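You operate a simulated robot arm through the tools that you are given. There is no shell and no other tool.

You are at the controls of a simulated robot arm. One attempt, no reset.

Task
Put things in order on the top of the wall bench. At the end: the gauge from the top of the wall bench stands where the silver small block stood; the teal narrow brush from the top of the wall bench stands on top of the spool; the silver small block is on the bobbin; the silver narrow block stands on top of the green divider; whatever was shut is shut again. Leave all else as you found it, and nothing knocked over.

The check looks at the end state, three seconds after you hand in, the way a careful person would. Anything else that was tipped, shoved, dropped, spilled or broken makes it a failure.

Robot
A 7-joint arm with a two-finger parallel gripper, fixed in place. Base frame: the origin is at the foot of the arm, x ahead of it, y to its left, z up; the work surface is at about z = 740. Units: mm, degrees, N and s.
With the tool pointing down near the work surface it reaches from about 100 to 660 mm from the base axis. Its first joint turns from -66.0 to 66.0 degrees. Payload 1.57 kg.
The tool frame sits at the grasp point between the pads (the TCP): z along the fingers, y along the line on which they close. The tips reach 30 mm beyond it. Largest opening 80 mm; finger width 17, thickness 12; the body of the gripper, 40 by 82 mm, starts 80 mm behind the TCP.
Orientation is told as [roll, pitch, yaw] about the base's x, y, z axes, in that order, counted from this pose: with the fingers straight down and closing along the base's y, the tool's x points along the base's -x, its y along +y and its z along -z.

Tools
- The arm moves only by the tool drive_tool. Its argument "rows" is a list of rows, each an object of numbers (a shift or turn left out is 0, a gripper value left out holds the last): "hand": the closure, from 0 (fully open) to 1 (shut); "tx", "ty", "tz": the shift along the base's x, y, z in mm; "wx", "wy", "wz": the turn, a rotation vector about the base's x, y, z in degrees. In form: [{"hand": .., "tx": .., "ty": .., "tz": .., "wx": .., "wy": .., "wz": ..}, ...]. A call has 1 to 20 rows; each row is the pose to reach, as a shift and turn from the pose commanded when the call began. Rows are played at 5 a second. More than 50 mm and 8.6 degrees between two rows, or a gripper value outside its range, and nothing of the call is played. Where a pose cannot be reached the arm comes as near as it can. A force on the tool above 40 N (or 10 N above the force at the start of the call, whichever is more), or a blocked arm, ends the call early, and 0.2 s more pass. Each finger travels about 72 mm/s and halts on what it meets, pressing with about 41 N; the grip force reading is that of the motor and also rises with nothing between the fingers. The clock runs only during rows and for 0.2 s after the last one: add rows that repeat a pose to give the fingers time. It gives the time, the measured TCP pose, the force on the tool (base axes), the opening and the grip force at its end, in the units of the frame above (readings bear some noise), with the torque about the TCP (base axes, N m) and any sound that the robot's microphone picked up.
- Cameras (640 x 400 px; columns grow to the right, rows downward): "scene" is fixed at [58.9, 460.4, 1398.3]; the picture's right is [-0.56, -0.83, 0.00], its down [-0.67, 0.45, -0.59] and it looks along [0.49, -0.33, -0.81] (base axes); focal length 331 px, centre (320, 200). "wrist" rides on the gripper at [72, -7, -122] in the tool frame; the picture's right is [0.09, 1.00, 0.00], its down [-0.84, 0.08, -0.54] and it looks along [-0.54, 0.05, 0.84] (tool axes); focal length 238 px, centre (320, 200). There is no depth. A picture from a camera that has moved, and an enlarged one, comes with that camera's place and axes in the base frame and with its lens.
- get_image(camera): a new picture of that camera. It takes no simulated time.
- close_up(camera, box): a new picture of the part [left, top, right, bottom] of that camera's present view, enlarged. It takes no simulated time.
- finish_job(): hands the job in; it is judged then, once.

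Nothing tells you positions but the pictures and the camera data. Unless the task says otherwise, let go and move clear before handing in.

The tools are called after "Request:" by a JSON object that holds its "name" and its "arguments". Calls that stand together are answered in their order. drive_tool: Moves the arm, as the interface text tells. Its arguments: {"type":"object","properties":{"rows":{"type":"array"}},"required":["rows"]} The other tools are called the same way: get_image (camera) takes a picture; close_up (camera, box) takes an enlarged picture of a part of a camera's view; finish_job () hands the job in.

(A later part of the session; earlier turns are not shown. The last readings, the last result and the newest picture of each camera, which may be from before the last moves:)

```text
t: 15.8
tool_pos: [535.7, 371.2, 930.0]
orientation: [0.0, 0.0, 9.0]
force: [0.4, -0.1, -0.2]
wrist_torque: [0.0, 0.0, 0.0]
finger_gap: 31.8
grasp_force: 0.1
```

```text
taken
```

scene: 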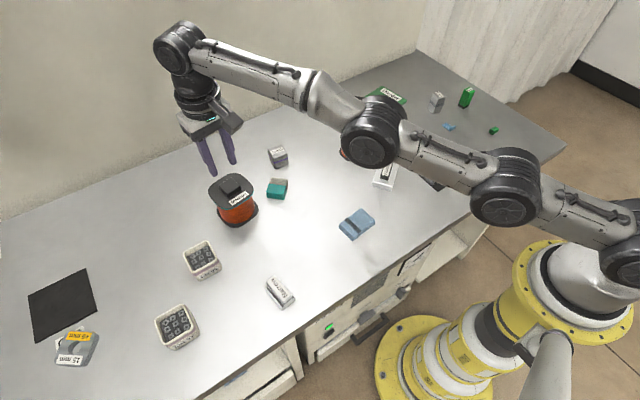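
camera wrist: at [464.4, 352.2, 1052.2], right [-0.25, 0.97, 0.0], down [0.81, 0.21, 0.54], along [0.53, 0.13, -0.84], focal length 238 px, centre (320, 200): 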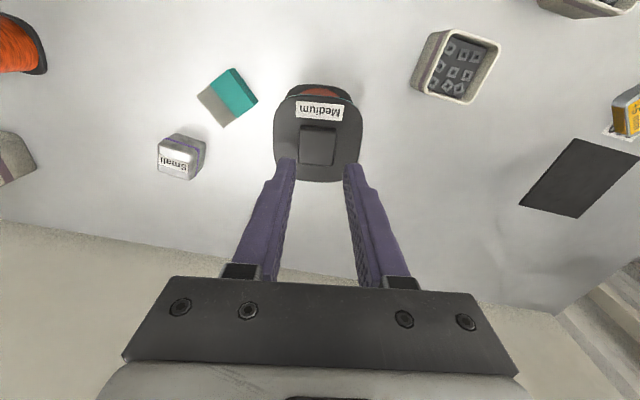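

The brush slipped out during the carry and now lies near (537,266), between the Medium reel and the Small block. I need to check exactly how it lies and whether anything else moved.

Request:
{"name": "close_up", "arguments": {"camera": "scene", "box": [195, 140, 307, 230]}}

Request:
{"name": "close_up", "arguments": {"camera": "scene", "box": [255, 165, 305, 210]}}

Request:
{"name": "close_up", "arguments": {"camera": "wrist", "box": [140, 50, 280, 190]}}

Request:
{"name": "close_up", "arguments": {"camera": "wrist", "box": [250, 70, 390, 200]}}

```text
4.44 times, centred on (251, 185) of scene
camera zoom: at [58.9, 460.4, 1398.3], right [-0.56, -0.83, 0.0], down [-0.67, 0.45, -0.59], along [0.49, -0.33, -0.81], focal length 1470 px, centre (627, 267)
```

zoom: 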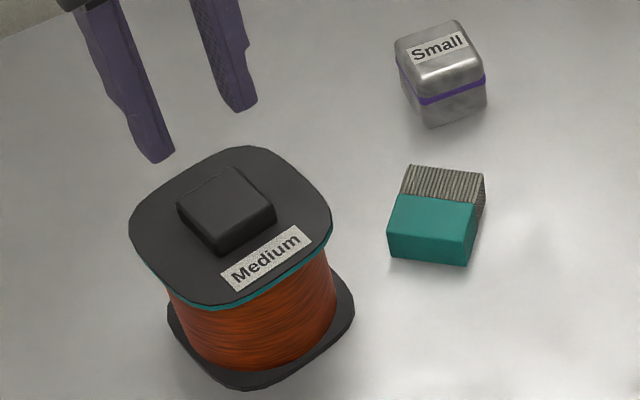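

```text
8.89 times, centred on (280, 188) of scene
camera zoom: at [58.9, 460.4, 1398.3], right [-0.56, -0.83, 0.0], down [-0.67, 0.45, -0.59], along [0.49, -0.33, -0.81], focal length 2941 px, centre (676, 311)
```

zoom: 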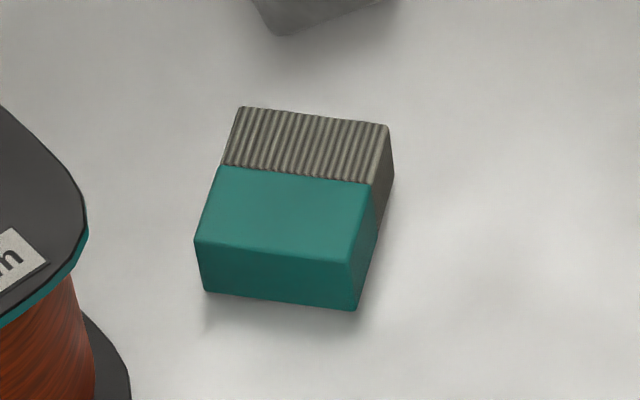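

```text
2.86 times, centred on (210, 120) of wrist
camera zoom: at [464.4, 352.2, 1052.2], right [-0.25, 0.97, 0.0], down [0.81, 0.21, 0.54], along [0.53, 0.13, -0.84], focal length 681 px, centre (634, 429)
```

zoom: 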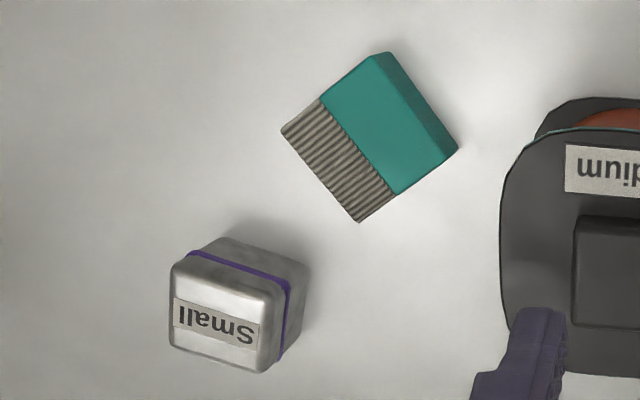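

```text
3.08 times, centred on (320, 135) of wrist
camera zoom: at [464.4, 352.2, 1052.2], right [-0.25, 0.97, 0.0], down [0.81, 0.21, 0.54], along [0.53, 0.13, -0.84], focal length 733 px, centre (320, 400)
```

zoom: 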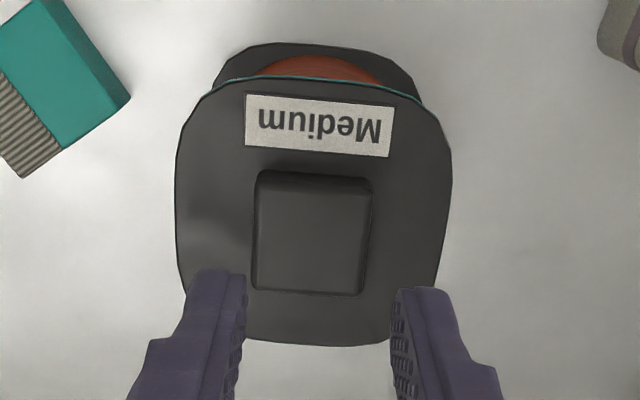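

Scene close-ups show the Medium reel and Small block exactly where they were; only the brush fell, lying on its broad side near (537,266). I'll open the gripper, back off and take a precise view of the brush to plan picking it up and standing it upright again.

Request:
{"name": "drive_tool", "arguments": {"rows": [{"hand": 0.6, "tx": -15, "ty": -20, "tz": 0, "wz": -3}, {"hand": 0.3, "tx": -30, "ty": -45, "tz": -5, "wz": -6}, {"hand": 0, "tx": -45, "ty": -70, "tz": -15, "wz": -9}, {"tx": -60, "ty": -95, "tz": -25, "wz": -9}, {"tx": -72, "ty": -103, "tz": -40, "wz": -9}, {"tx": -72, "ty": -103, "tz": -40, "wz": -9}, {"tx": -72, "ty": -103, "tz": -40, "wz": -9}]}}

Request:
{"name": "get_image", "arguments": {"camera": "wrist"}}

Request:
{"name": "close_up", "arguments": {"camera": "wrist", "box": [270, 140, 366, 220]}}

```text
t: 17.4
tool_pos: [464.8, 266.7, 890.3]
orientation: [0.0, 0.0, 0.1]
force: [0.2, 0.0, 0.6]
wrist_torque: [0.02, 0.04, -0.02]
finger_gap: 80.0
grasp_force: 0.1
out of reach, approached as far as the arm can: row 1, 2
```

```text
taken
camera wrist: at [391.6, 259.5, 1011.5], right [-0.09, 1.0, 0.0], down [0.84, 0.08, 0.54], along [0.54, 0.05, -0.84], focal length 238 px, centre (320, 200)
```

wrist: 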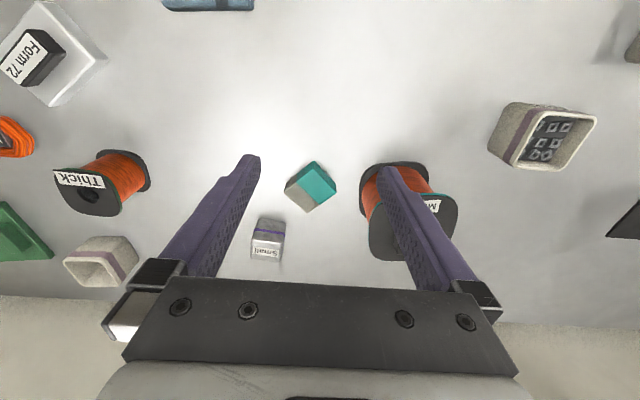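

```text
5.00 times, centred on (318, 180) of wrist
camera zoom: at [391.6, 259.5, 1011.5], right [-0.09, 1.0, 0.0], down [0.84, 0.08, 0.54], along [0.54, 0.05, -0.84], focal length 1192 px, centre (330, 300)
```

zoom: 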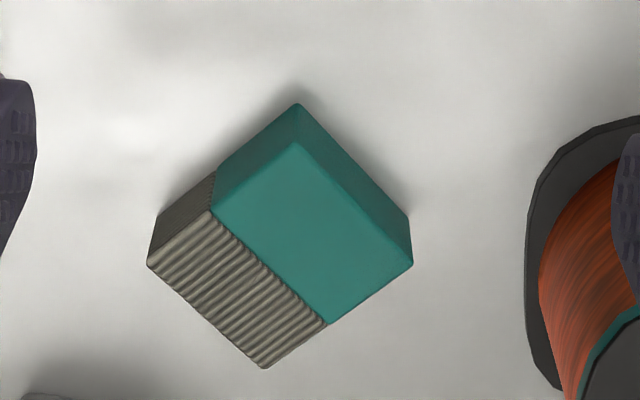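

The brush centre is at about (542,261), lying flat with its bristles pointing toward azimuth -44°. Gripping it with the tool yawed +136° would let me tilt the tool outward afterwards and set the brush upright on the reel. I test that yaw in free air first.

Request:
{"name": "drive_tool", "arguments": {"rows": [{"hand": 0, "tz": 30, "wz": 0}, {"tz": 50, "wz": 8}, {"tz": 50, "wz": 16}, {"tz": 50, "wz": 24}, {"tz": 50, "wz": 32}, {"tz": 50, "wz": 40}, {"tz": 50, "wz": 48}, {"tz": 50, "wz": 56}, {"tz": 50, "wz": 64}, {"tz": 50, "wz": 72}, {"tz": 50, "wz": 80}, {"tz": 50, "wz": 88}, {"tz": 50, "wz": 96}, {"tz": 50, "wz": 104}, {"tz": 50, "wz": 112}, {"tz": 50, "wz": 120}, {"tz": 50, "wz": 128}, {"tz": 50, "wz": 136}, {"tz": 50, "wz": 136}]}}

Request:
{"name": "get_image", "arguments": {"camera": "scene"}}

Request:
{"name": "get_image", "arguments": {"camera": "wrist"}}

```text
t: 21.4
tool_pos: [462.8, 267.9, 940.4]
orientation: [0.0, 0.0, 136.1]
force: [-0.1, 0.6, 0.1]
wrist_torque: [0.0, 0.01, 0.0]
finger_gap: 80.1
grasp_force: 0.0
```

```text
taken
```

scene: 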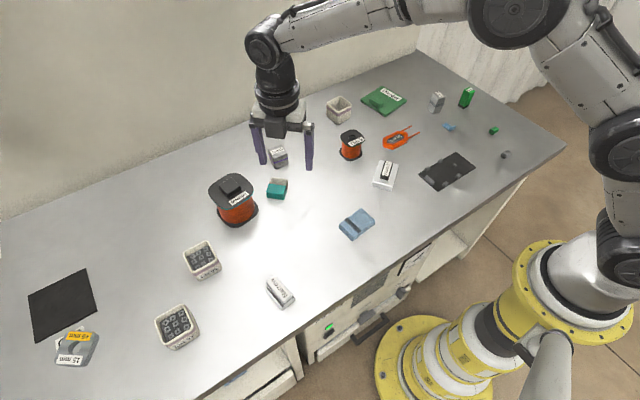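

```text
taken
camera wrist: at [518.8, 221.5, 1062.2], right [-0.62, -0.78, 0.0], down [-0.66, 0.52, 0.54], along [-0.42, 0.34, -0.84], focal length 238 px, centre (320, 200)
```

wrist: 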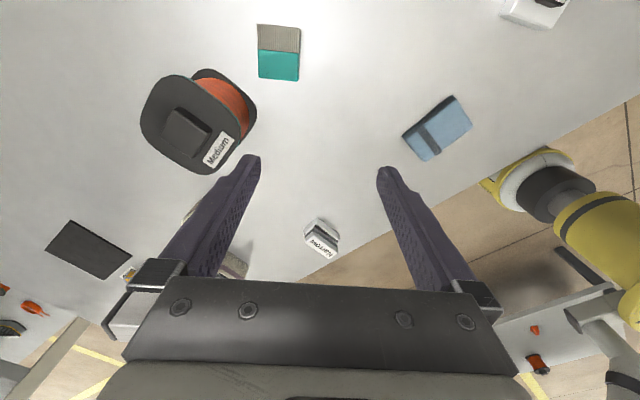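

Yaw 136° is reachable. This reversed view also shows other surfaces with spool-like objects at the lower corners, so I zoom in on those.

Request:
{"name": "close_up", "arguments": {"camera": "wrist", "box": [490, 280, 640, 400]}}

Request:
{"name": "close_up", "arguments": {"camera": "wrist", "box": [0, 270, 120, 400]}}

Request:
{"name": "close_up", "arguments": {"camera": "wrist", "box": [515, 315, 565, 385]}}

Request:
{"name": "close_up", "arguments": {"camera": "wrist", "box": [240, 10, 320, 90]}}

```text
3.33 times, centred on (565, 340) of wrist
camera zoom: at [518.8, 221.5, 1062.2], right [-0.62, -0.78, 0.0], down [-0.66, 0.52, 0.54], along [-0.42, 0.34, -0.84], focal length 794 px, centre (-497, -267)
```

zoom: 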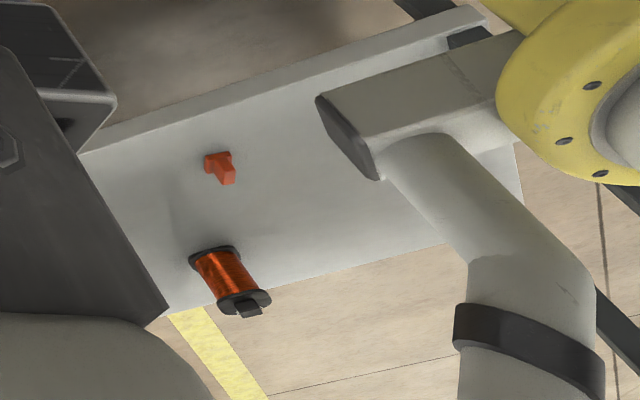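

```text
3.08 times, centred on (60, 335) of wrist
camera zoom: at [518.8, 221.5, 1062.2], right [-0.62, -0.78, 0.0], down [-0.66, 0.52, 0.54], along [-0.42, 0.34, -0.84], focal length 733 px, centre (1120, -215)
```

zoom: 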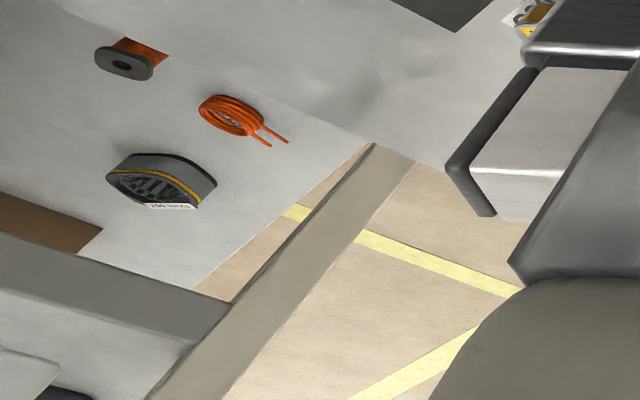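

```text
5.71 times, centred on (540, 350) of wrist
camera zoom: at [518.8, 221.5, 1062.2], right [-0.62, -0.78, 0.0], down [-0.66, 0.52, 0.54], along [-0.42, 0.34, -0.84], focal length 1362 px, centre (-937, -657)
```

zoom: 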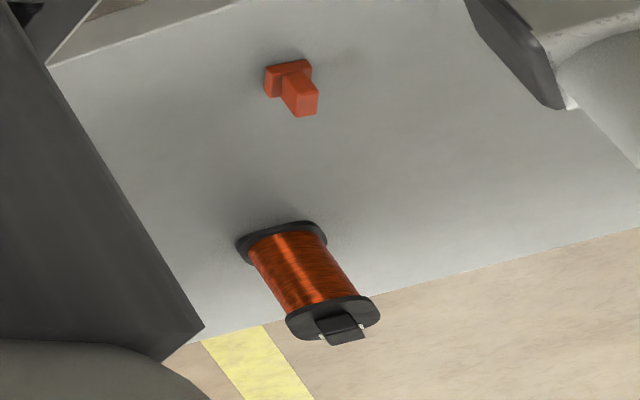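

```text
5.00 times, centred on (280, 50) of wrist
camera zoom: at [518.8, 221.5, 1062.2], right [-0.62, -0.78, 0.0], down [-0.66, 0.52, 0.54], along [-0.42, 0.34, -0.84], focal length 1192 px, centre (520, 950)
```

zoom: 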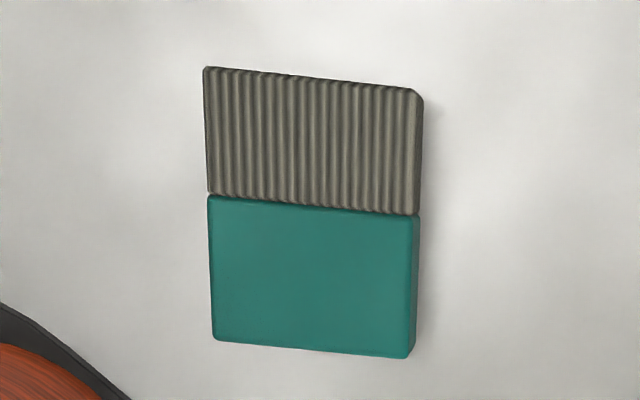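

There are other benches holding similar reels, out of reach, and their labels may tell me which type is "spool" and which is "bobbin". I turn the camera toward the left bench to read them.

Request:
{"name": "drive_tool", "arguments": {"rows": [{"tz": 10, "wz": -8}, {"tz": 20, "wz": -16}, {"tz": 30, "wz": -24}, {"tz": 40, "wz": -32}, {"tz": 50, "wz": -40}, {"tz": 60, "wz": -48}, {"tz": 70, "wz": -56}, {"tz": 80, "wz": -63}, {"tz": 80, "wz": -63}]}}

Request:
{"name": "drive_tool", "arguments": {"rows": [{"wx": 7.65, "wy": -2.34}, {"wx": 15.3, "wy": -4.68}, {"wx": 22.95, "wy": -7.02}, {"wx": 28.7, "wy": -8.8}, {"wx": 28.7, "wy": -8.8}]}}

Request:
{"name": "get_image", "arguments": {"camera": "wrist"}}

```text
t: 23.4
tool_pos: [463.8, 267.4, 1019.5]
orientation: [0.0, 0.0, 72.8]
force: [0.3, -0.6, -0.1]
wrist_torque: [-0.02, 0.04, 0.0]
finger_gap: 80.3
grasp_force: 0.1
```

```text
t: 24.6
tool_pos: [462.5, 266.4, 1020.3]
orientation: [0.0, -30.1, 73.1]
force: [-0.9, -0.2, -0.2]
wrist_torque: [-0.02, -0.02, -0.02]
finger_gap: 80.1
grasp_force: 0.0
```

```text
taken
camera wrist: at [432.4, 146.2, 1090.5], right [-0.98, 0.22, -0.05], down [0.06, 0.46, 0.89], along [0.21, 0.86, -0.46], focal length 238 px, centre (320, 200)
```

wrist: 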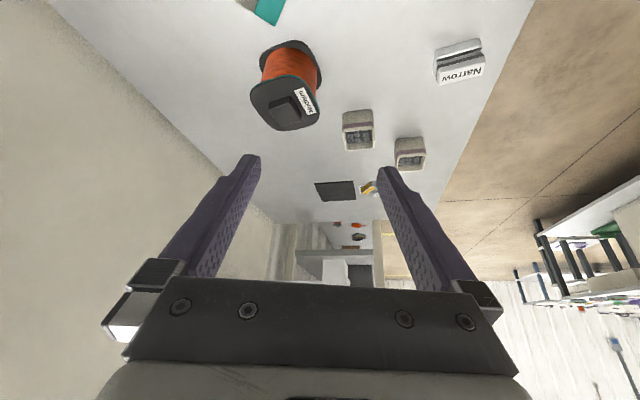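

The neighbouring bench is visible (upside down in this view). I zoom in on it and on the rack at the right.

Request:
{"name": "close_up", "arguments": {"camera": "wrist", "box": [325, 215, 385, 253]}}

Request:
{"name": "close_up", "arguments": {"camera": "wrist", "box": [520, 170, 640, 320]}}

Request:
{"name": "close_up", "arguments": {"camera": "wrist", "box": [310, 170, 390, 220]}}

```text
10.53 times, centred on (355, 234) of wrist
camera zoom: at [432.4, 146.2, 1090.5], right [-0.98, 0.22, -0.05], down [0.06, 0.46, 0.89], along [0.21, 0.86, -0.46], focal length 2509 px, centre (-48, -158)
```

zoom: 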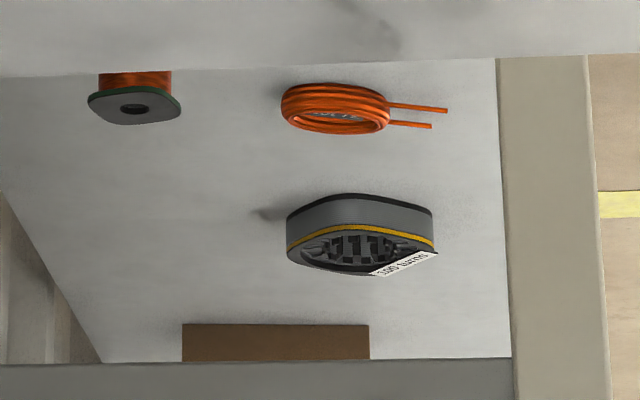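

```text
2.67 times, centred on (580, 245) of wrist
camera zoom: at [432.4, 146.2, 1090.5], right [-0.98, 0.22, -0.05], down [0.06, 0.46, 0.89], along [0.21, 0.86, -0.46], focal length 636 px, centre (-373, 80)
```

zoom: 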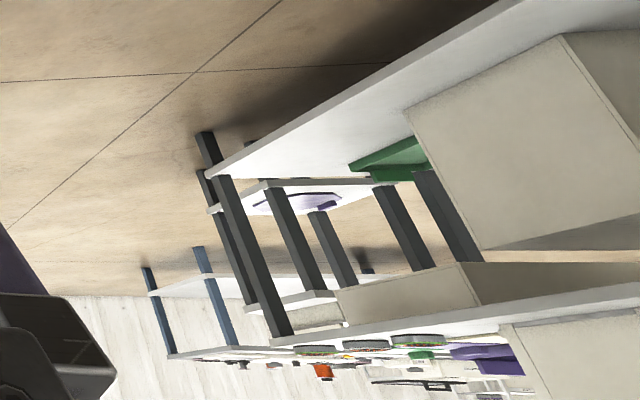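

```text
8.00 times, centred on (350, 195) of wrist
camera zoom: at [432.4, 146.2, 1090.5], right [-0.98, 0.22, -0.05], down [0.06, 0.46, 0.89], along [0.21, 0.86, -0.46], focal length 1907 px, centre (80, 240)
```

zoom: 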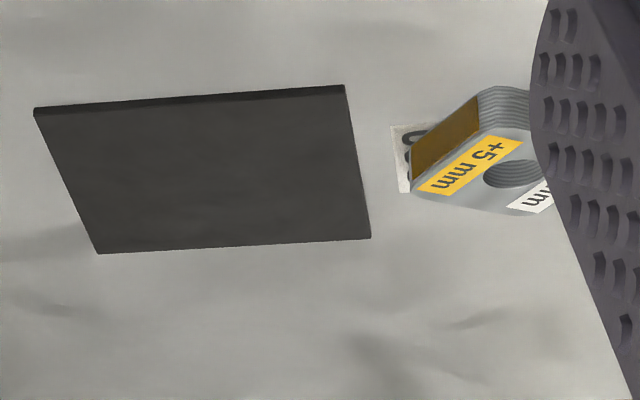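

The left bench only shows a similar open-hole reel with no readable label. I turn further round to see the reel on the table behind the robot.

Request:
{"name": "drive_tool", "arguments": {"rows": [{"tx": -8, "ty": 2, "wz": 8}, {"tx": -16, "ty": 4, "wz": 16}, {"tx": -24, "ty": 6, "wz": 24}, {"tx": -32, "ty": 8, "wz": 32}, {"tx": -40, "ty": 10, "wz": 40}, {"tx": -48, "ty": 12, "wz": 48}, {"tx": -56, "ty": 14, "wz": 56}, {"tx": -64, "ty": 16, "wz": 64}, {"tx": -72, "ty": 18, "wz": 72}, {"tx": -80, "ty": 20, "wz": 80}, {"tx": -88, "ty": 22, "wz": 88}, {"tx": -96, "ty": 24, "wz": 96}, {"tx": -96, "ty": 24, "wz": 104}, {"tx": -96, "ty": 24, "wz": 104}]}}

Request:
{"name": "get_image", "arguments": {"camera": "wrist"}}

```text
t: 27.6
tool_pos: [367.0, 291.6, 1018.6]
orientation: [0.1, -30.0, 177.1]
force: [0.2, 0.5, 0.3]
wrist_torque: [0.0, 0.01, 0.0]
finger_gap: 79.8
grasp_force: 0.0
```

```text
taken
camera wrist: at [489.9, 291.4, 1089.0], right [0.03, -1.0, -0.05], down [-0.46, -0.05, 0.89], along [-0.89, -0.01, -0.46], focal length 238 px, centre (320, 200)
```

wrist: 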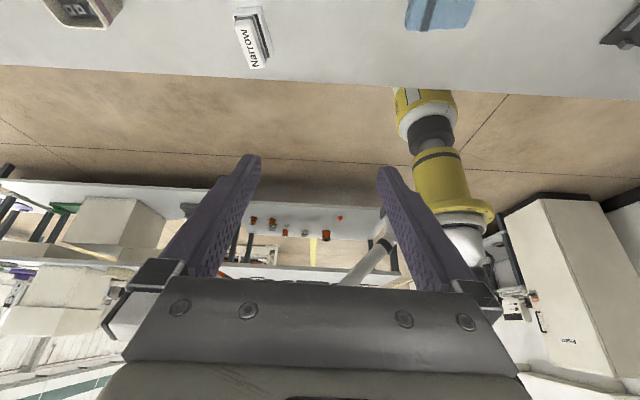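

Request:
{"name": "close_up", "arguments": {"camera": "wrist", "box": [240, 205, 350, 250]}}

Request:
{"name": "close_up", "arguments": {"camera": "wrist", "box": [265, 212, 305, 242]}}

Request:
{"name": "close_up", "arguments": {"camera": "wrist", "box": [310, 210, 350, 245]}}

Request:
{"name": "close_up", "arguments": {"camera": "wrist", "box": [240, 210, 270, 232]}}

```text
5.82 times, centred on (295, 228) of wrist
camera zoom: at [489.9, 291.4, 1089.0], right [0.03, -1.0, -0.05], down [-0.46, -0.05, 0.89], along [-0.89, -0.01, -0.46], focal length 1387 px, centre (466, 40)
```

zoom: 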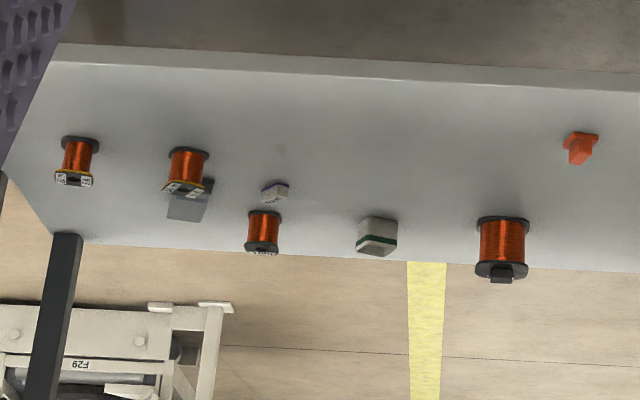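

```text
13.33 times, centred on (285, 227) of wrist
camera zoom: at [489.9, 291.4, 1089.0], right [0.03, -1.0, -0.05], down [-0.46, -0.05, 0.89], along [-0.89, -0.01, -0.46], focal length 3178 px, centre (787, -160)
```

zoom: 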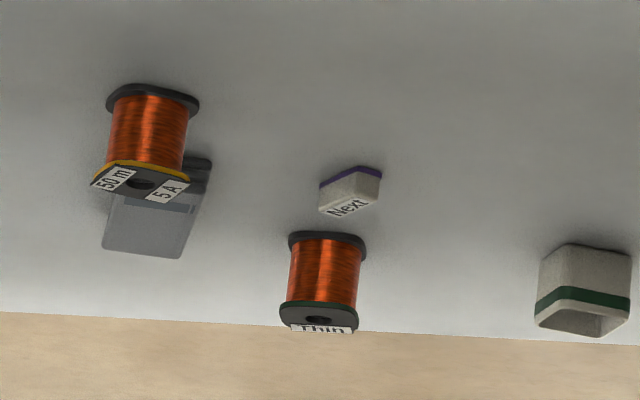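

```text
11.43 times, centred on (330, 228) of wrist
camera zoom: at [489.9, 291.4, 1089.0], right [0.03, -1.0, -0.05], down [-0.46, -0.05, 0.89], along [-0.89, -0.01, -0.46], focal length 2724 px, centre (206, -114)
```

zoom: 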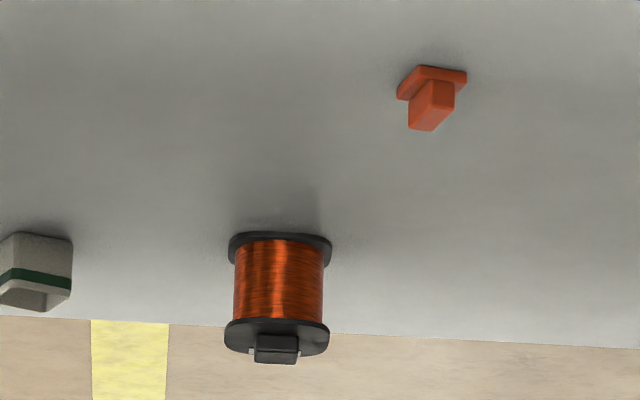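

```text
16.00 times, centred on (255, 221) of wrist
camera zoom: at [489.9, 291.4, 1089.0], right [0.03, -1.0, -0.05], down [-0.46, -0.05, 0.89], along [-0.89, -0.01, -0.46], focal length 3814 px, centre (1360, -136)
```

zoom: 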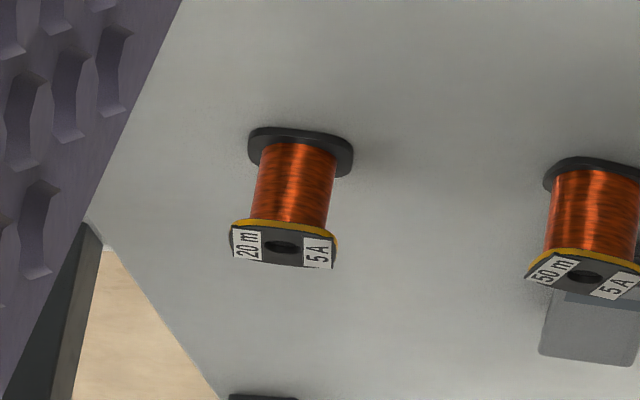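

Both reel types recur elsewhere: small ones with an open hole, and a larger one with a knob. I keep the small "Thick" reel as the bobbin and the large "Medium" one as the spool. Next I level the tool and go above the fallen brush with yaw 136°.

Request:
{"name": "drive_tool", "arguments": {"rows": [{"hand": 0, "wx": -0.42, "wy": -8.0}, {"wx": -0.84, "wy": -16.0}, {"wx": -1.25, "wy": -24.0}, {"wx": -1.57, "wy": -29.96}, {"wx": -1.57, "wy": -29.96}]}}

Request:
{"name": "drive_tool", "arguments": {"rows": [{"tx": 28, "ty": -4, "tz": -20, "wz": -7}, {"tx": 57, "ty": -8, "tz": -45, "wz": -14}, {"tx": 86, "ty": -13, "tz": -70, "wz": -21}, {"tx": 115, "ty": -18, "tz": -95, "wz": -28}, {"tx": 144, "ty": -22, "tz": -120, "wz": -35}, {"tx": 171, "ty": -27, "tz": -145, "wz": -41}, {"tx": 171, "ty": -27, "tz": -150, "wz": -41}, {"tx": 171, "ty": -27, "tz": -150, "wz": -41}]}}

Request:
{"name": "get_image", "arguments": {"camera": "wrist"}}

Request:
{"name": "close_up", "arguments": {"camera": "wrist", "box": [270, 120, 366, 200]}}

```text
t: 28.8
tool_pos: [366.3, 290.0, 1019.1]
orientation: [0.0, 0.2, 176.9]
force: [0.5, 0.2, 0.2]
wrist_torque: [0.01, 0.01, 0.0]
finger_gap: 79.9
grasp_force: 0.1
```

```text
t: 30.6
tool_pos: [539.3, 266.3, 869.9]
orientation: [0.0, -0.1, 136.0]
force: [0.1, 0.7, 0.1]
wrist_torque: [0.02, 0.03, 0.01]
finger_gap: 80.2
grasp_force: 0.1
```

```text
taken
camera wrist: at [595.4, 218.5, 991.7], right [-0.63, -0.78, 0.0], down [-0.66, 0.53, 0.54], along [-0.42, 0.34, -0.84], focal length 238 px, centre (320, 200)
```

wrist: 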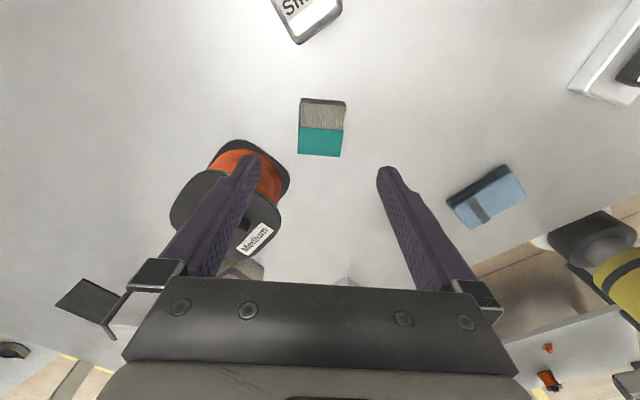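

```text
5.00 times, centred on (318, 160) of wrist
camera zoom: at [595.4, 218.5, 991.7], right [-0.63, -0.78, 0.0], down [-0.66, 0.53, 0.54], along [-0.42, 0.34, -0.84], focal length 1192 px, centre (330, 400)
```

zoom: 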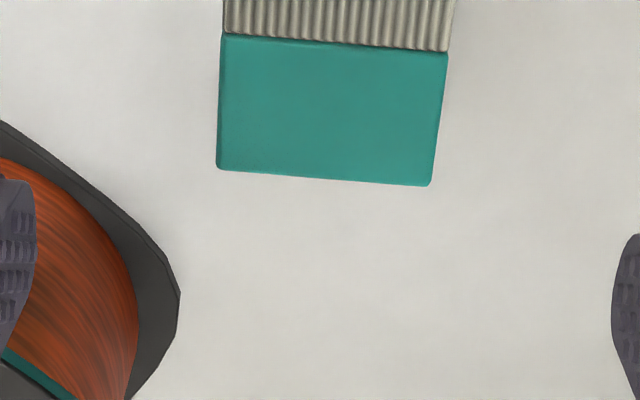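

The brush corners match my earlier estimate, and the tool is about 1 mm from the wanted grasp point on the teal handle. I descend to just above the table and close fully.

Request:
{"name": "drive_tool", "arguments": {"rows": [{"hand": 0, "tx": -1, "ty": -0.5, "tz": -30}, {"tx": -1, "ty": -0.5, "tz": -60}, {"tx": -1, "ty": -0.5, "tz": -80}, {"tx": -1, "ty": -0.5, "tz": -92}, {"tx": -1, "ty": -0.5, "tz": -97}, {"tx": -1, "ty": -0.5, "tz": -97}, {"tx": -1, "ty": -0.5, "tz": -97}]}}

Request:
{"name": "get_image", "arguments": {"camera": "wrist"}}

```text
t: 32.2
tool_pos: [536.6, 262.5, 772.5]
orientation: [0.0, 0.0, 136.0]
force: [-0.4, -0.9, -0.5]
wrist_torque: [0.04, 0.01, 0.01]
finger_gap: 80.1
grasp_force: 0.1
```

```text
taken
camera wrist: at [593.3, 217.6, 895.5], right [-0.63, -0.78, 0.0], down [-0.66, 0.53, 0.54], along [-0.42, 0.34, -0.84], focal length 238 px, centre (320, 200)
```

wrist: 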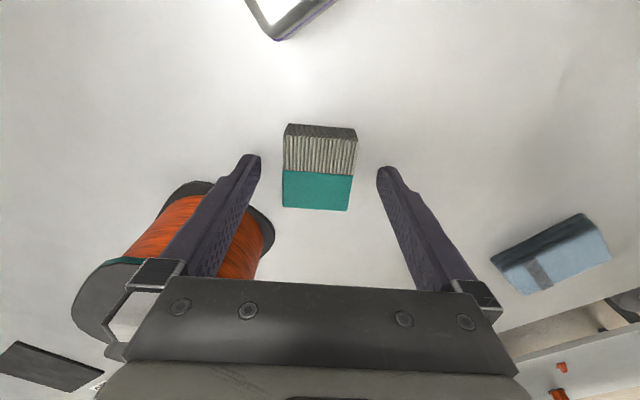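

The fingers straddle the brush with the grasp line on the teal handle. I close now.

Request:
{"name": "drive_tool", "arguments": {"rows": [{"hand": 0.3}, {"hand": 0.6}, {"hand": 1.0}, {"hand": 1.0}, {"hand": 1.0}]}}

Request:
{"name": "drive_tool", "arguments": {"rows": [{"hand": 1.0, "tz": 2}, {"tz": 5}, {"tz": 8}, {"tz": 8}]}}

Request:
{"name": "get_image", "arguments": {"camera": "wrist"}}

```text
t: 33.4
tool_pos: [537.1, 262.9, 772.5]
orientation: [0.0, -0.1, 135.9]
force: [0.0, -0.6, 0.1]
wrist_torque: [-0.04, 0.01, 0.01]
finger_gap: 43.1
grasp_force: 41.1
```

```text
t: 34.4
tool_pos: [537.7, 262.3, 780.7]
orientation: [0.0, 0.0, 135.9]
force: [0.5, 0.6, -0.4]
wrist_torque: [0.03, 0.01, 0.01]
finger_gap: 43.1
grasp_force: 40.9
```

```text
taken
camera wrist: at [593.3, 217.2, 904.2], right [-0.63, -0.78, 0.0], down [-0.66, 0.53, 0.54], along [-0.42, 0.34, -0.84], focal length 238 px, centre (320, 200)
```

wrist: 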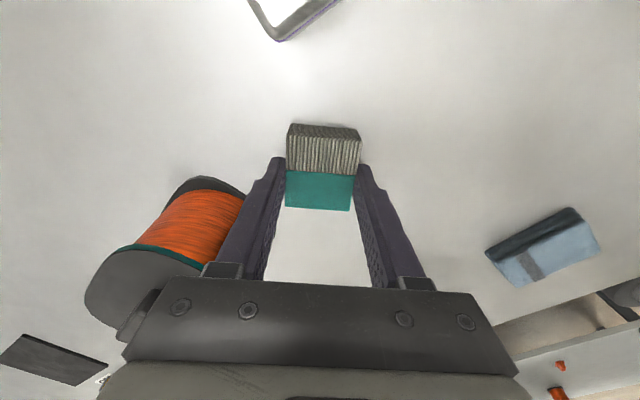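

The brush is held firmly (43 mm gap, 41 N) and weighs very little. I lift slowly and watch the grip.

Request:
{"name": "drive_tool", "arguments": {"rows": [{"hand": 1.0, "tz": 6}, {"tz": 14}, {"tz": 24}, {"tz": 34}, {"tz": 44}, {"tz": 54}, {"tz": 64}, {"tz": 74}, {"tz": 84}, {"tz": 94}, {"tz": 104}, {"tz": 114}, {"tz": 120}, {"tz": 120}]}}

Request:
{"name": "get_image", "arguments": {"camera": "wrist"}}

```text
t: 37.4
tool_pos: [537.5, 263.0, 899.6]
orientation: [0.1, 0.2, 135.9]
force: [0.1, 0.6, -1.2]
wrist_torque: [-0.04, 0.0, 0.0]
finger_gap: 43.0
grasp_force: 40.8
```

```text
taken
camera wrist: at [592.8, 217.0, 1022.7], right [-0.63, -0.78, 0.0], down [-0.66, 0.53, 0.54], along [-0.42, 0.34, -0.84], focal length 238 px, centre (320, 200)
```

wrist: 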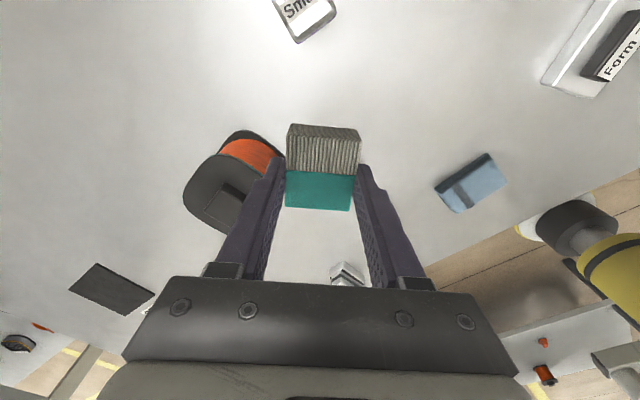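

The grip is steady. Now I bring the tool inward and yaw it back to point radially at the spool (yaw about 34°), slowly.

Request:
{"name": "drive_tool", "arguments": {"rows": [{"hand": 1.0, "tx": -6, "ty": 2, "tz": 3, "wz": -3}, {"tx": -12, "ty": 3, "tz": 6, "wz": -9}, {"tx": -19, "ty": 5, "tz": 9, "wz": -15}, {"tx": -25, "ty": 7, "tz": 12, "wz": -21}, {"tx": -31, "ty": 8, "tz": 15, "wz": -27}, {"tx": -38, "ty": 10, "tz": 18, "wz": -33}, {"tx": -44, "ty": 11, "tz": 20, "wz": -39}, {"tx": -50, "ty": 13, "tz": 22, "wz": -45}, {"tx": -56, "ty": 15, "tz": 25, "wz": -51}, {"tx": -63, "ty": 16, "tz": 28, "wz": -57}, {"tx": -69, "ty": 18, "tz": 30, "wz": -63}, {"tx": -75, "ty": 20, "tz": 32, "wz": -69}, {"tx": -82, "ty": 21, "tz": 34, "wz": -75}, {"tx": -88, "ty": 23, "tz": 36, "wz": -81}, {"tx": -94, "ty": 24, "tz": 38, "wz": -87}, {"tx": -100, "ty": 26, "tz": 40, "wz": -93}, {"tx": -105, "ty": 27, "tz": 40, "wz": -99}, {"tx": -107, "ty": 27, "tz": 40, "wz": -102}, {"tx": -107, "ty": 27, "tz": 40, "wz": -102}]}}

Request:
{"name": "get_image", "arguments": {"camera": "wrist"}}

Request:
{"name": "get_image", "arguments": {"camera": "scene"}}

```text
t: 41.4
tool_pos: [430.6, 288.1, 940.0]
orientation: [0.1, 0.0, 33.9]
force: [0.1, -0.5, -1.0]
wrist_torque: [0.0, 0.02, -0.02]
finger_gap: 42.7
grasp_force: 41.3
```

```text
taken
camera wrist: at [374.0, 242.5, 1062.4], right [-0.63, 0.77, 0.0], down [0.65, 0.53, 0.54], along [0.42, 0.34, -0.84], focal length 238 px, centre (320, 200)
```

wrist: 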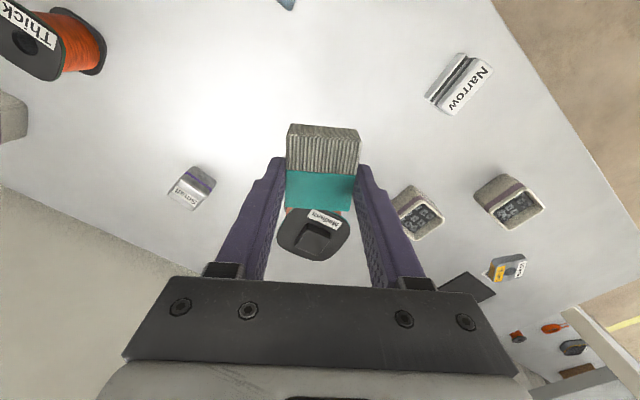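

```text
taken
```

scene: 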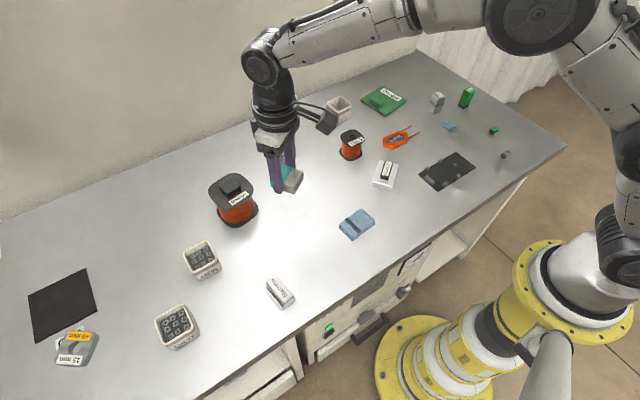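

The brush now has its handle pointing outward, so tilting the tool outward by 90° will stand it upright. I do that slowly while moving toward the spool at a safe height.

Request:
{"name": "drive_tool", "arguments": {"rows": [{"hand": 1.0, "tx": 4, "ty": 3, "tz": 2, "wx": 2.2, "wy": -3.3}, {"tx": 9, "ty": 6, "tz": 4, "wx": 5.6, "wy": -8.3}, {"tx": 14, "ty": 9, "tz": 6, "wx": 8.9, "wy": -13.3}, {"tx": 18, "ty": 12, "tz": 8, "wx": 12.3, "wy": -18.2}, {"tx": 23, "ty": 15, "tz": 10, "wx": 15.6, "wy": -23.2}, {"tx": 28, "ty": 19, "tz": 12, "wx": 19, "wy": -28.2}, {"tx": 32, "ty": 22, "tz": 14, "wx": 22.4, "wy": -33.2}, {"tx": 37, "ty": 25, "tz": 16, "wx": 25.7, "wy": -38.1}, {"tx": 41, "ty": 28, "tz": 18, "wx": 29.1, "wy": -43.1}, {"tx": 46, "ty": 31, "tz": 20, "wx": 32.4, "wy": -48.1}, {"tx": 46, "ty": 31, "tz": 20, "wx": 32.4, "wy": -48.1}]}}

Request:
{"name": "get_image", "arguments": {"camera": "scene"}}

Request:
{"name": "get_image", "arguments": {"camera": "wrist"}}

```text
t: 43.8
tool_pos: [475.7, 322.5, 958.8]
orientation: [0.0, -58.1, 34.0]
force: [0.4, 0.0, -0.4]
wrist_torque: [0.03, -0.02, -0.02]
finger_gap: 42.9
grasp_force: 41.1
```

```text
taken
```

scene: 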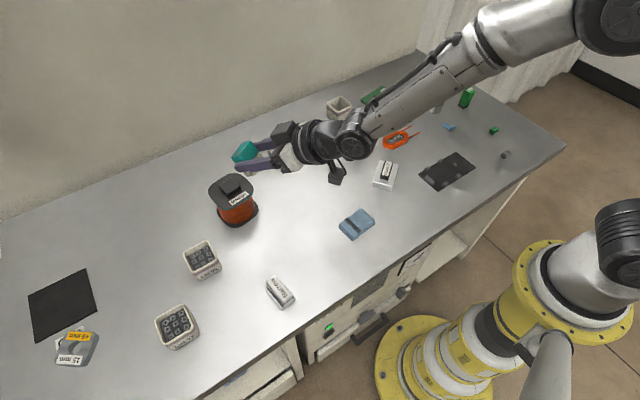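

```text
taken
camera wrist: at [361.9, 236.2, 963.7], right [-0.6, 0.8, -0.08], down [-0.06, 0.06, 1.0], along [0.8, 0.6, 0.01], focal length 238 px, centre (320, 200)
```

wrist: 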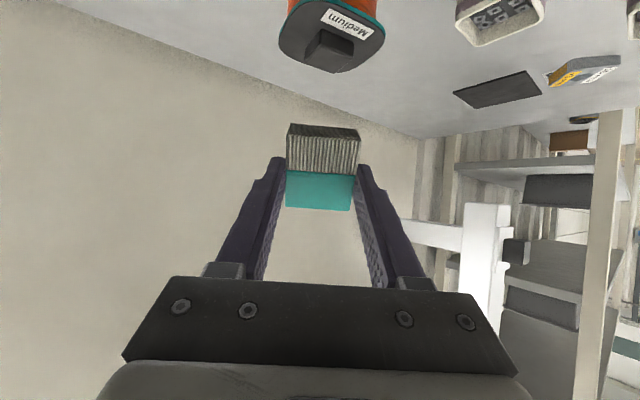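

The tilt works and the grip is steady. I finish the last 32° so the brush is upright, then check from the scene camera.

Request:
{"name": "drive_tool", "arguments": {"rows": [{"hand": 1.0, "tx": 5, "ty": 3, "wx": 2.2, "wy": -3.3}, {"tx": 12, "ty": 8, "wx": 5.6, "wy": -8.3}, {"tx": 19, "ty": 13, "wx": 8.9, "wy": -13.3}, {"tx": 26, "ty": 18, "wx": 12.3, "wy": -18.2}, {"tx": 33, "ty": 22, "wx": 15.6, "wy": -23.2}, {"tx": 40, "ty": 27, "wx": 17.9, "wy": -26.5}, {"tx": 40, "ty": 27, "wx": 17.9, "wy": -26.5}, {"tx": 40, "ty": 27, "wx": 17.9, "wy": -26.5}]}}

Request:
{"name": "get_image", "arguments": {"camera": "scene"}}

Request:
{"name": "close_up", "arguments": {"camera": "scene", "box": [195, 120, 307, 220]}}

Request:
{"name": "get_image", "arguments": {"camera": "wrist"}}

```text
t: 45.6
tool_pos: [517.5, 349.8, 959.7]
orientation: [180.0, -90.0, -145.9]
force: [0.5, -0.5, 0.0]
wrist_torque: [-0.04, 0.02, -0.01]
finger_gap: 42.8
grasp_force: 40.4
```

```text
taken
```

scene: 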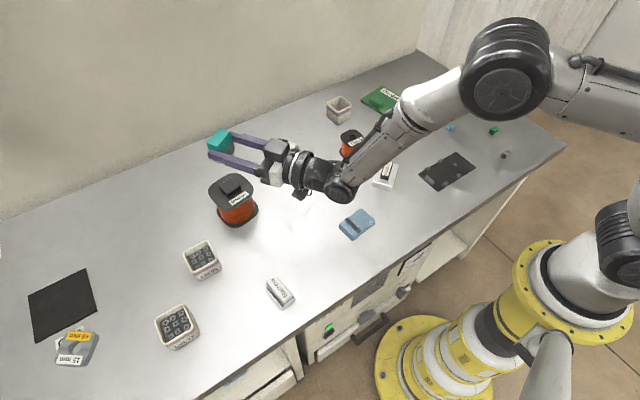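

```text
4.00 times, centred on (251, 170) of scene
camera zoom: at [58.9, 460.4, 1398.3], right [-0.56, -0.83, 0.0], down [-0.67, 0.45, -0.59], along [0.49, -0.33, -0.81], focal length 1323 px, centre (596, 320)
```

zoom: 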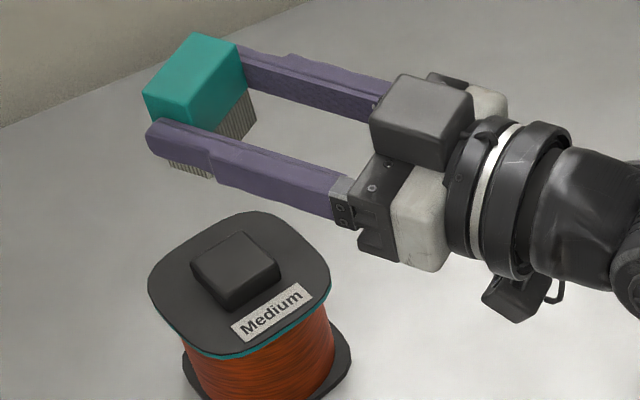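

```text
taken
camera wrist: at [419.8, 275.1, 888.9], right [-0.56, 0.83, -0.09], down [-0.49, -0.24, 0.84], along [0.67, 0.51, 0.54], focal length 238 px, centre (320, 200)
```

wrist: 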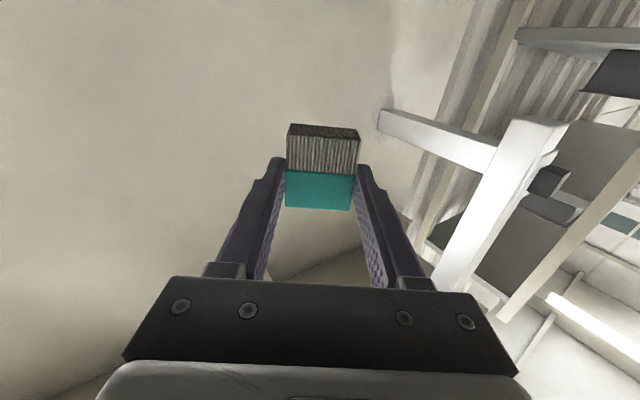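

The brush is upright with the handle up. I move it right above the knob at a 40 mm hover and check alignment.

Request:
{"name": "drive_tool", "arguments": {"rows": [{"hand": 1.0, "tx": 3, "ty": 3, "tz": -4}, {"tx": 6, "ty": 6, "tz": -14}, {"tx": 9.3, "ty": 8.9, "tz": -26}, {"tx": 9.3, "ty": 8.9, "tz": -38}, {"tx": 9.3, "ty": 8.9, "tz": -50}, {"tx": 9.3, "ty": 8.9, "tz": -60}, {"tx": 9.3, "ty": 8.9, "tz": -65}, {"tx": 9.3, "ty": 8.9, "tz": -65}, {"tx": 9.3, "ty": 8.9, "tz": -65}]}}

Request:
{"name": "drive_tool", "arguments": {"rows": [{"tx": 0}]}}

Request:
{"name": "close_up", "arguments": {"camera": "scene", "box": [195, 140, 307, 240]}}

Request:
{"name": "close_up", "arguments": {"camera": "scene", "box": [205, 155, 265, 205]}}

```text
t: 47.6
tool_pos: [523.9, 355.8, 895.6]
orientation: [-12.1, -90.0, 46.2]
force: [-0.1, 0.4, -0.6]
wrist_torque: [0.02, 0.0, -0.02]
finger_gap: 43.0
grasp_force: 40.9
```

```text
t: 48.0
tool_pos: [525.2, 357.1, 894.9]
orientation: [-4.5, -90.0, 38.3]
force: [0.6, 0.3, -0.4]
wrist_torque: [-0.04, 0.0, -0.01]
finger_gap: 43.0
grasp_force: 40.9
```

```text
4.00 times, centred on (251, 190) of scene
camera zoom: at [58.9, 460.4, 1398.3], right [-0.56, -0.83, 0.0], down [-0.67, 0.45, -0.59], along [0.49, -0.33, -0.81], focal length 1323 px, centre (596, 240)
```

zoom: 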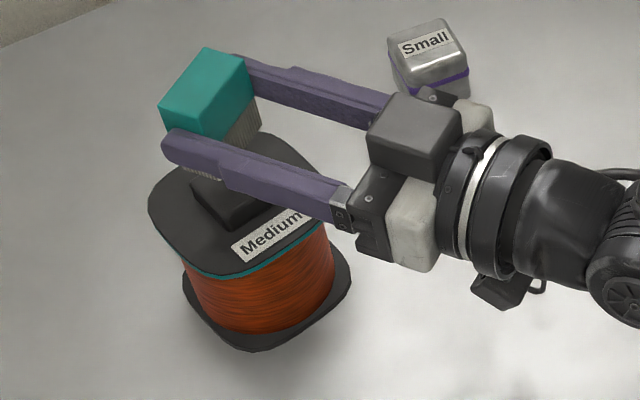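

```text
8.00 times, centred on (235, 180) of scene
camera zoom: at [58.9, 460.4, 1398.3], right [-0.56, -0.83, 0.0], down [-0.67, 0.45, -0.59], along [0.49, -0.33, -0.81], focal length 2647 px, centre (1000, 360)
```

zoom: 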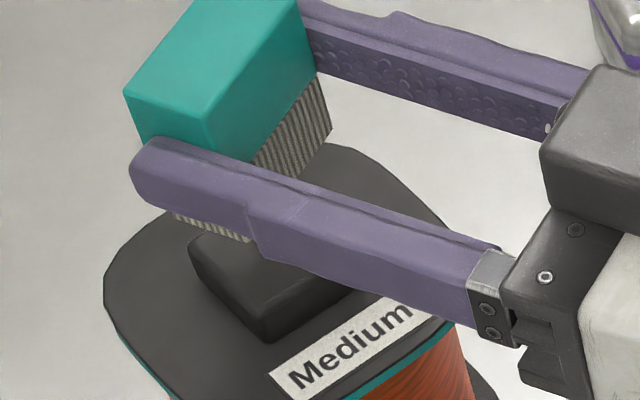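

The brush is only about 2 mm off the knob centre. I correct that and lower it carefully, watching the force for contact.

Request:
{"name": "drive_tool", "arguments": {"rows": [{"hand": 1.0, "tx": 1, "ty": 1, "tz": -6}, {"tx": 1.5, "ty": 1.5, "tz": -13}, {"tx": 1.5, "ty": 1.5, "tz": -20}, {"tx": 1.5, "ty": 1.5, "tz": -23}, {"tx": 1.5, "ty": 1.5, "tz": -23}]}}

Request:
{"name": "close_up", "arguments": {"camera": "scene", "box": [205, 155, 265, 205]}}

```text
t: 49.2
tool_pos: [526.6, 358.9, 873.2]
orientation: [-10.7, -90.1, 44.8]
force: [0.2, 0.4, -0.5]
wrist_torque: [0.01, 0.02, 0.02]
finger_gap: 43.0
grasp_force: 40.9
```

```text
8.00 times, centred on (235, 180) of scene
camera zoom: at [58.9, 460.4, 1398.3], right [-0.56, -0.83, 0.0], down [-0.67, 0.45, -0.59], along [0.49, -0.33, -0.81], focal length 2647 px, centre (1000, 360)
```

zoom: 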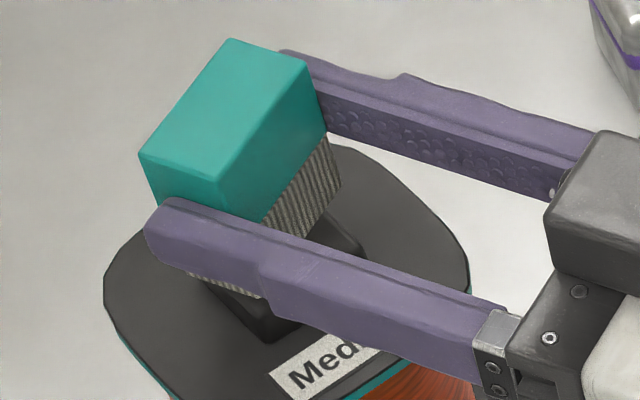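

Alignment looks good. I lower in small steps until the force shows contact.

Request:
{"name": "drive_tool", "arguments": {"rows": [{"hand": 1.0, "tz": -1.5}, {"tz": -3}, {"tz": -3}]}}

Request:
{"name": "drive_tool", "arguments": {"rows": [{"hand": 1.0, "tz": -1}, {"tz": -2}, {"tz": -2}]}}

Request:
{"name": "drive_tool", "arguments": {"rows": [{"hand": 1.0, "tz": -1}, {"tz": -1}]}}

Request:
{"name": "close_up", "arguments": {"camera": "scene", "box": [205, 155, 265, 205]}}

```text
t: 50.0
tool_pos: [526.2, 358.9, 869.5]
orientation: [-8.3, -90.0, 42.3]
force: [0.0, 0.1, -0.4]
wrist_torque: [-0.01, -0.05, 0.01]
finger_gap: 42.9
grasp_force: 40.9
```

```text
t: 50.8
tool_pos: [528.5, 360.2, 868.5]
orientation: [-9.8, -90.1, 43.8]
force: [0.5, 0.2, -1.5]
wrist_torque: [0.0, -0.01, 0.01]
finger_gap: 42.8
grasp_force: 41.3
```

```text
t: 51.4
tool_pos: [527.6, 359.3, 866.3]
orientation: [-1.3, -90.0, 35.2]
force: [0.2, 0.2, -1.5]
wrist_torque: [-0.01, -0.01, 0.02]
finger_gap: 42.9
grasp_force: 41.5
```

```text
8.00 times, centred on (235, 180) of scene
camera zoom: at [58.9, 460.4, 1398.3], right [-0.56, -0.83, 0.0], down [-0.67, 0.45, -0.59], along [0.49, -0.33, -0.81], focal length 2647 px, centre (1000, 360)
```

zoom: 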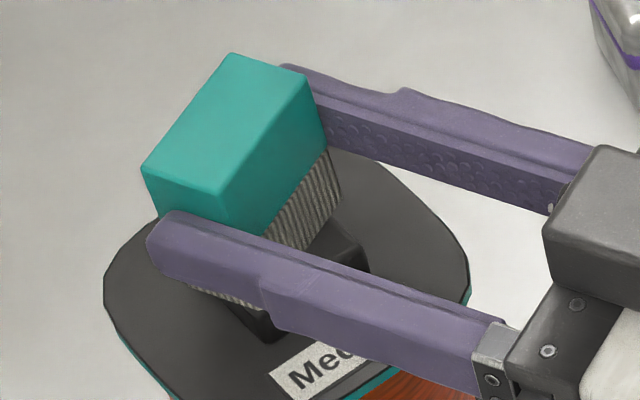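

No contact yet. I continue one millimetre at a time.

Request:
{"name": "drive_tool", "arguments": {"rows": [{"hand": 1.0, "tz": -1}, {"tz": -1}]}}

Request:
{"name": "drive_tool", "arguments": {"rows": [{"hand": 1.0, "tz": -1}, {"tz": -1}]}}

Request:
{"name": "drive_tool", "arguments": {"rows": [{"hand": 1.0, "tz": -1}, {"tz": -1}]}}

Request:
{"name": "close_up", "arguments": {"camera": "scene", "box": [205, 155, 265, 205]}}

```text
t: 52.0
tool_pos: [527.9, 359.0, 865.5]
orientation: [-179.6, -89.9, -146.5]
force: [-0.1, -1.1, 2.3]
wrist_torque: [-0.02, -0.01, -0.03]
finger_gap: 43.2
grasp_force: 41.1
```

```text
t: 52.6
tool_pos: [527.9, 358.9, 865.4]
orientation: [-179.9, -89.7, -146.2]
force: [-1.3, -1.0, 6.2]
wrist_torque: [0.06, 0.0, 0.02]
finger_gap: 42.6
grasp_force: 41.1
```

```text
t: 53.2
tool_pos: [527.1, 359.5, 865.9]
orientation: [180.0, -89.7, -146.0]
force: [-2.2, -1.4, 12.4]
wrist_torque: [0.09, -0.11, 0.02]
finger_gap: 43.2
grasp_force: 41.3
```

```text
8.00 times, centred on (235, 180) of scene
camera zoom: at [58.6, 460.2, 1398.4], right [-0.56, -0.83, 0.0], down [-0.67, 0.45, -0.59], along [0.49, -0.33, -0.81], focal length 2647 px, centre (1000, 360)
```

zoom: 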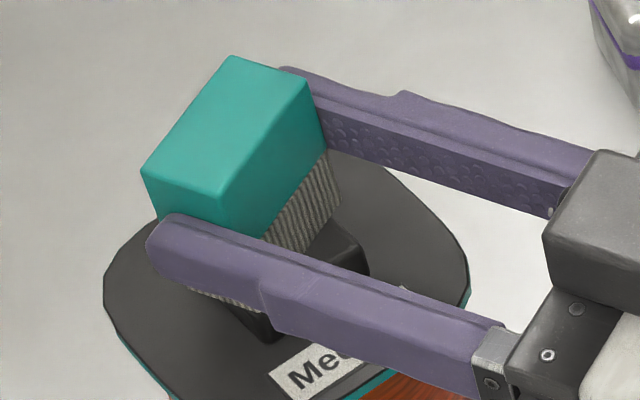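

Contact is clear (12 N upward). I ease back 1.5 mm so it only rests lightly, then open the fingers gently.

Request:
{"name": "drive_tool", "arguments": {"rows": [{"hand": 1.0, "tz": 0.8}, {"tz": 1.6}, {"tz": 1.6}]}}

Request:
{"name": "drive_tool", "arguments": {"rows": [{"hand": 0.44}, {"hand": 0.42}, {"hand": 0.38}, {"hand": 0.33}, {"hand": 0.28}, {"hand": 0.2}, {"hand": 0.2}]}}

Request:
{"name": "close_up", "arguments": {"camera": "scene", "box": [205, 155, 265, 205]}}

```text
t: 54.0
tool_pos: [526.9, 358.9, 865.1]
orientation: [-173.6, -89.9, -152.4]
force: [0.5, 4.5, 10.2]
wrist_torque: [0.23, -0.22, 0.07]
finger_gap: 43.0
grasp_force: 40.8
```

```text
t: 55.6
tool_pos: [527.6, 358.2, 864.8]
orientation: [-19.8, -90.0, 53.7]
force: [-0.1, 0.1, -0.5]
wrist_torque: [0.04, 0.03, -0.02]
finger_gap: 64.2
grasp_force: 0.1
```

```text
8.00 times, centred on (235, 180) of scene
camera zoom: at [58.9, 460.4, 1398.3], right [-0.56, -0.83, 0.0], down [-0.67, 0.45, -0.59], along [0.49, -0.33, -0.81], focal length 2647 px, centre (1000, 360)
```

zoom: 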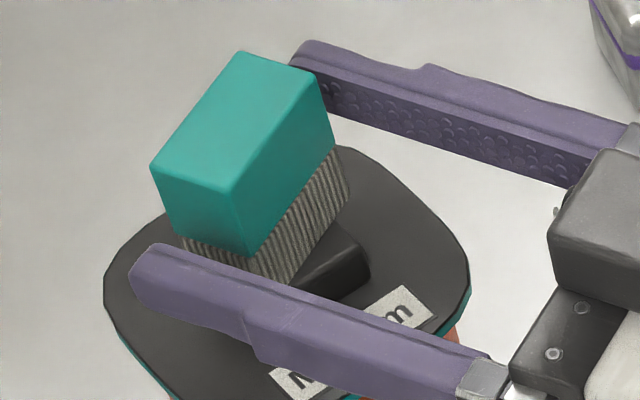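

The brush now stands by itself on the spool's knob. I open fully and back out straight along the finger direction.

Request:
{"name": "drive_tool", "arguments": {"rows": [{"hand": 0.1}, {"hand": 0.0}, {"tx": -8, "ty": -5.5}, {"tx": -18, "ty": -12}, {"tx": -30, "ty": -20}, {"tx": -45, "ty": -30}, {"tx": -60, "ty": -40}, {"tx": -75, "ty": -50}, {"tx": -90, "ty": -61}, {"tx": -105, "ty": -71, "tz": 5}, {"tx": -105, "ty": -71, "tz": 5}]}}

Request:
{"name": "get_image", "arguments": {"camera": "scene"}}

Request:
{"name": "close_up", "arguments": {"camera": "scene", "box": [195, 145, 275, 235]}}

```text
t: 58.0
tool_pos: [419.7, 286.9, 871.0]
orientation: [136.3, -90.0, -102.4]
force: [-0.7, -0.7, 0.5]
wrist_torque: [0.0, -0.02, -0.03]
finger_gap: 80.1
grasp_force: 0.1
```

```text
taken
```

scene: 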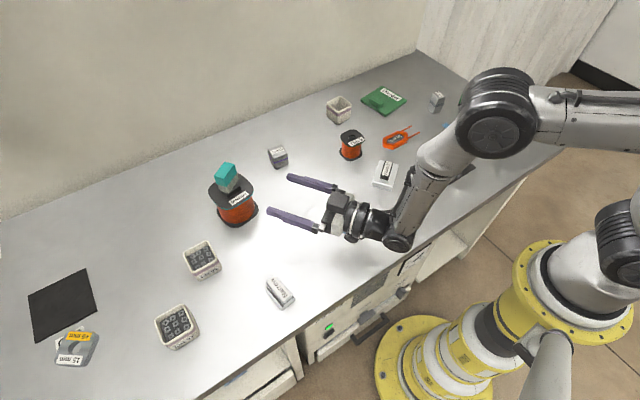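

```text
4.44 times, centred on (235, 190) of scene
camera zoom: at [58.9, 460.4, 1398.3], right [-0.56, -0.83, 0.0], down [-0.67, 0.45, -0.59], along [0.49, -0.33, -0.81], focal length 1470 px, centre (698, 244)
```

zoom: 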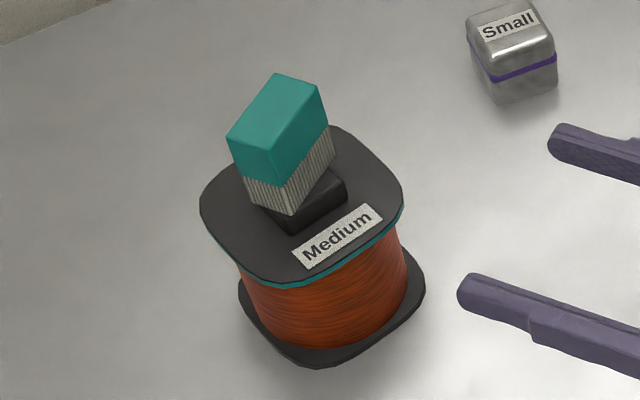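

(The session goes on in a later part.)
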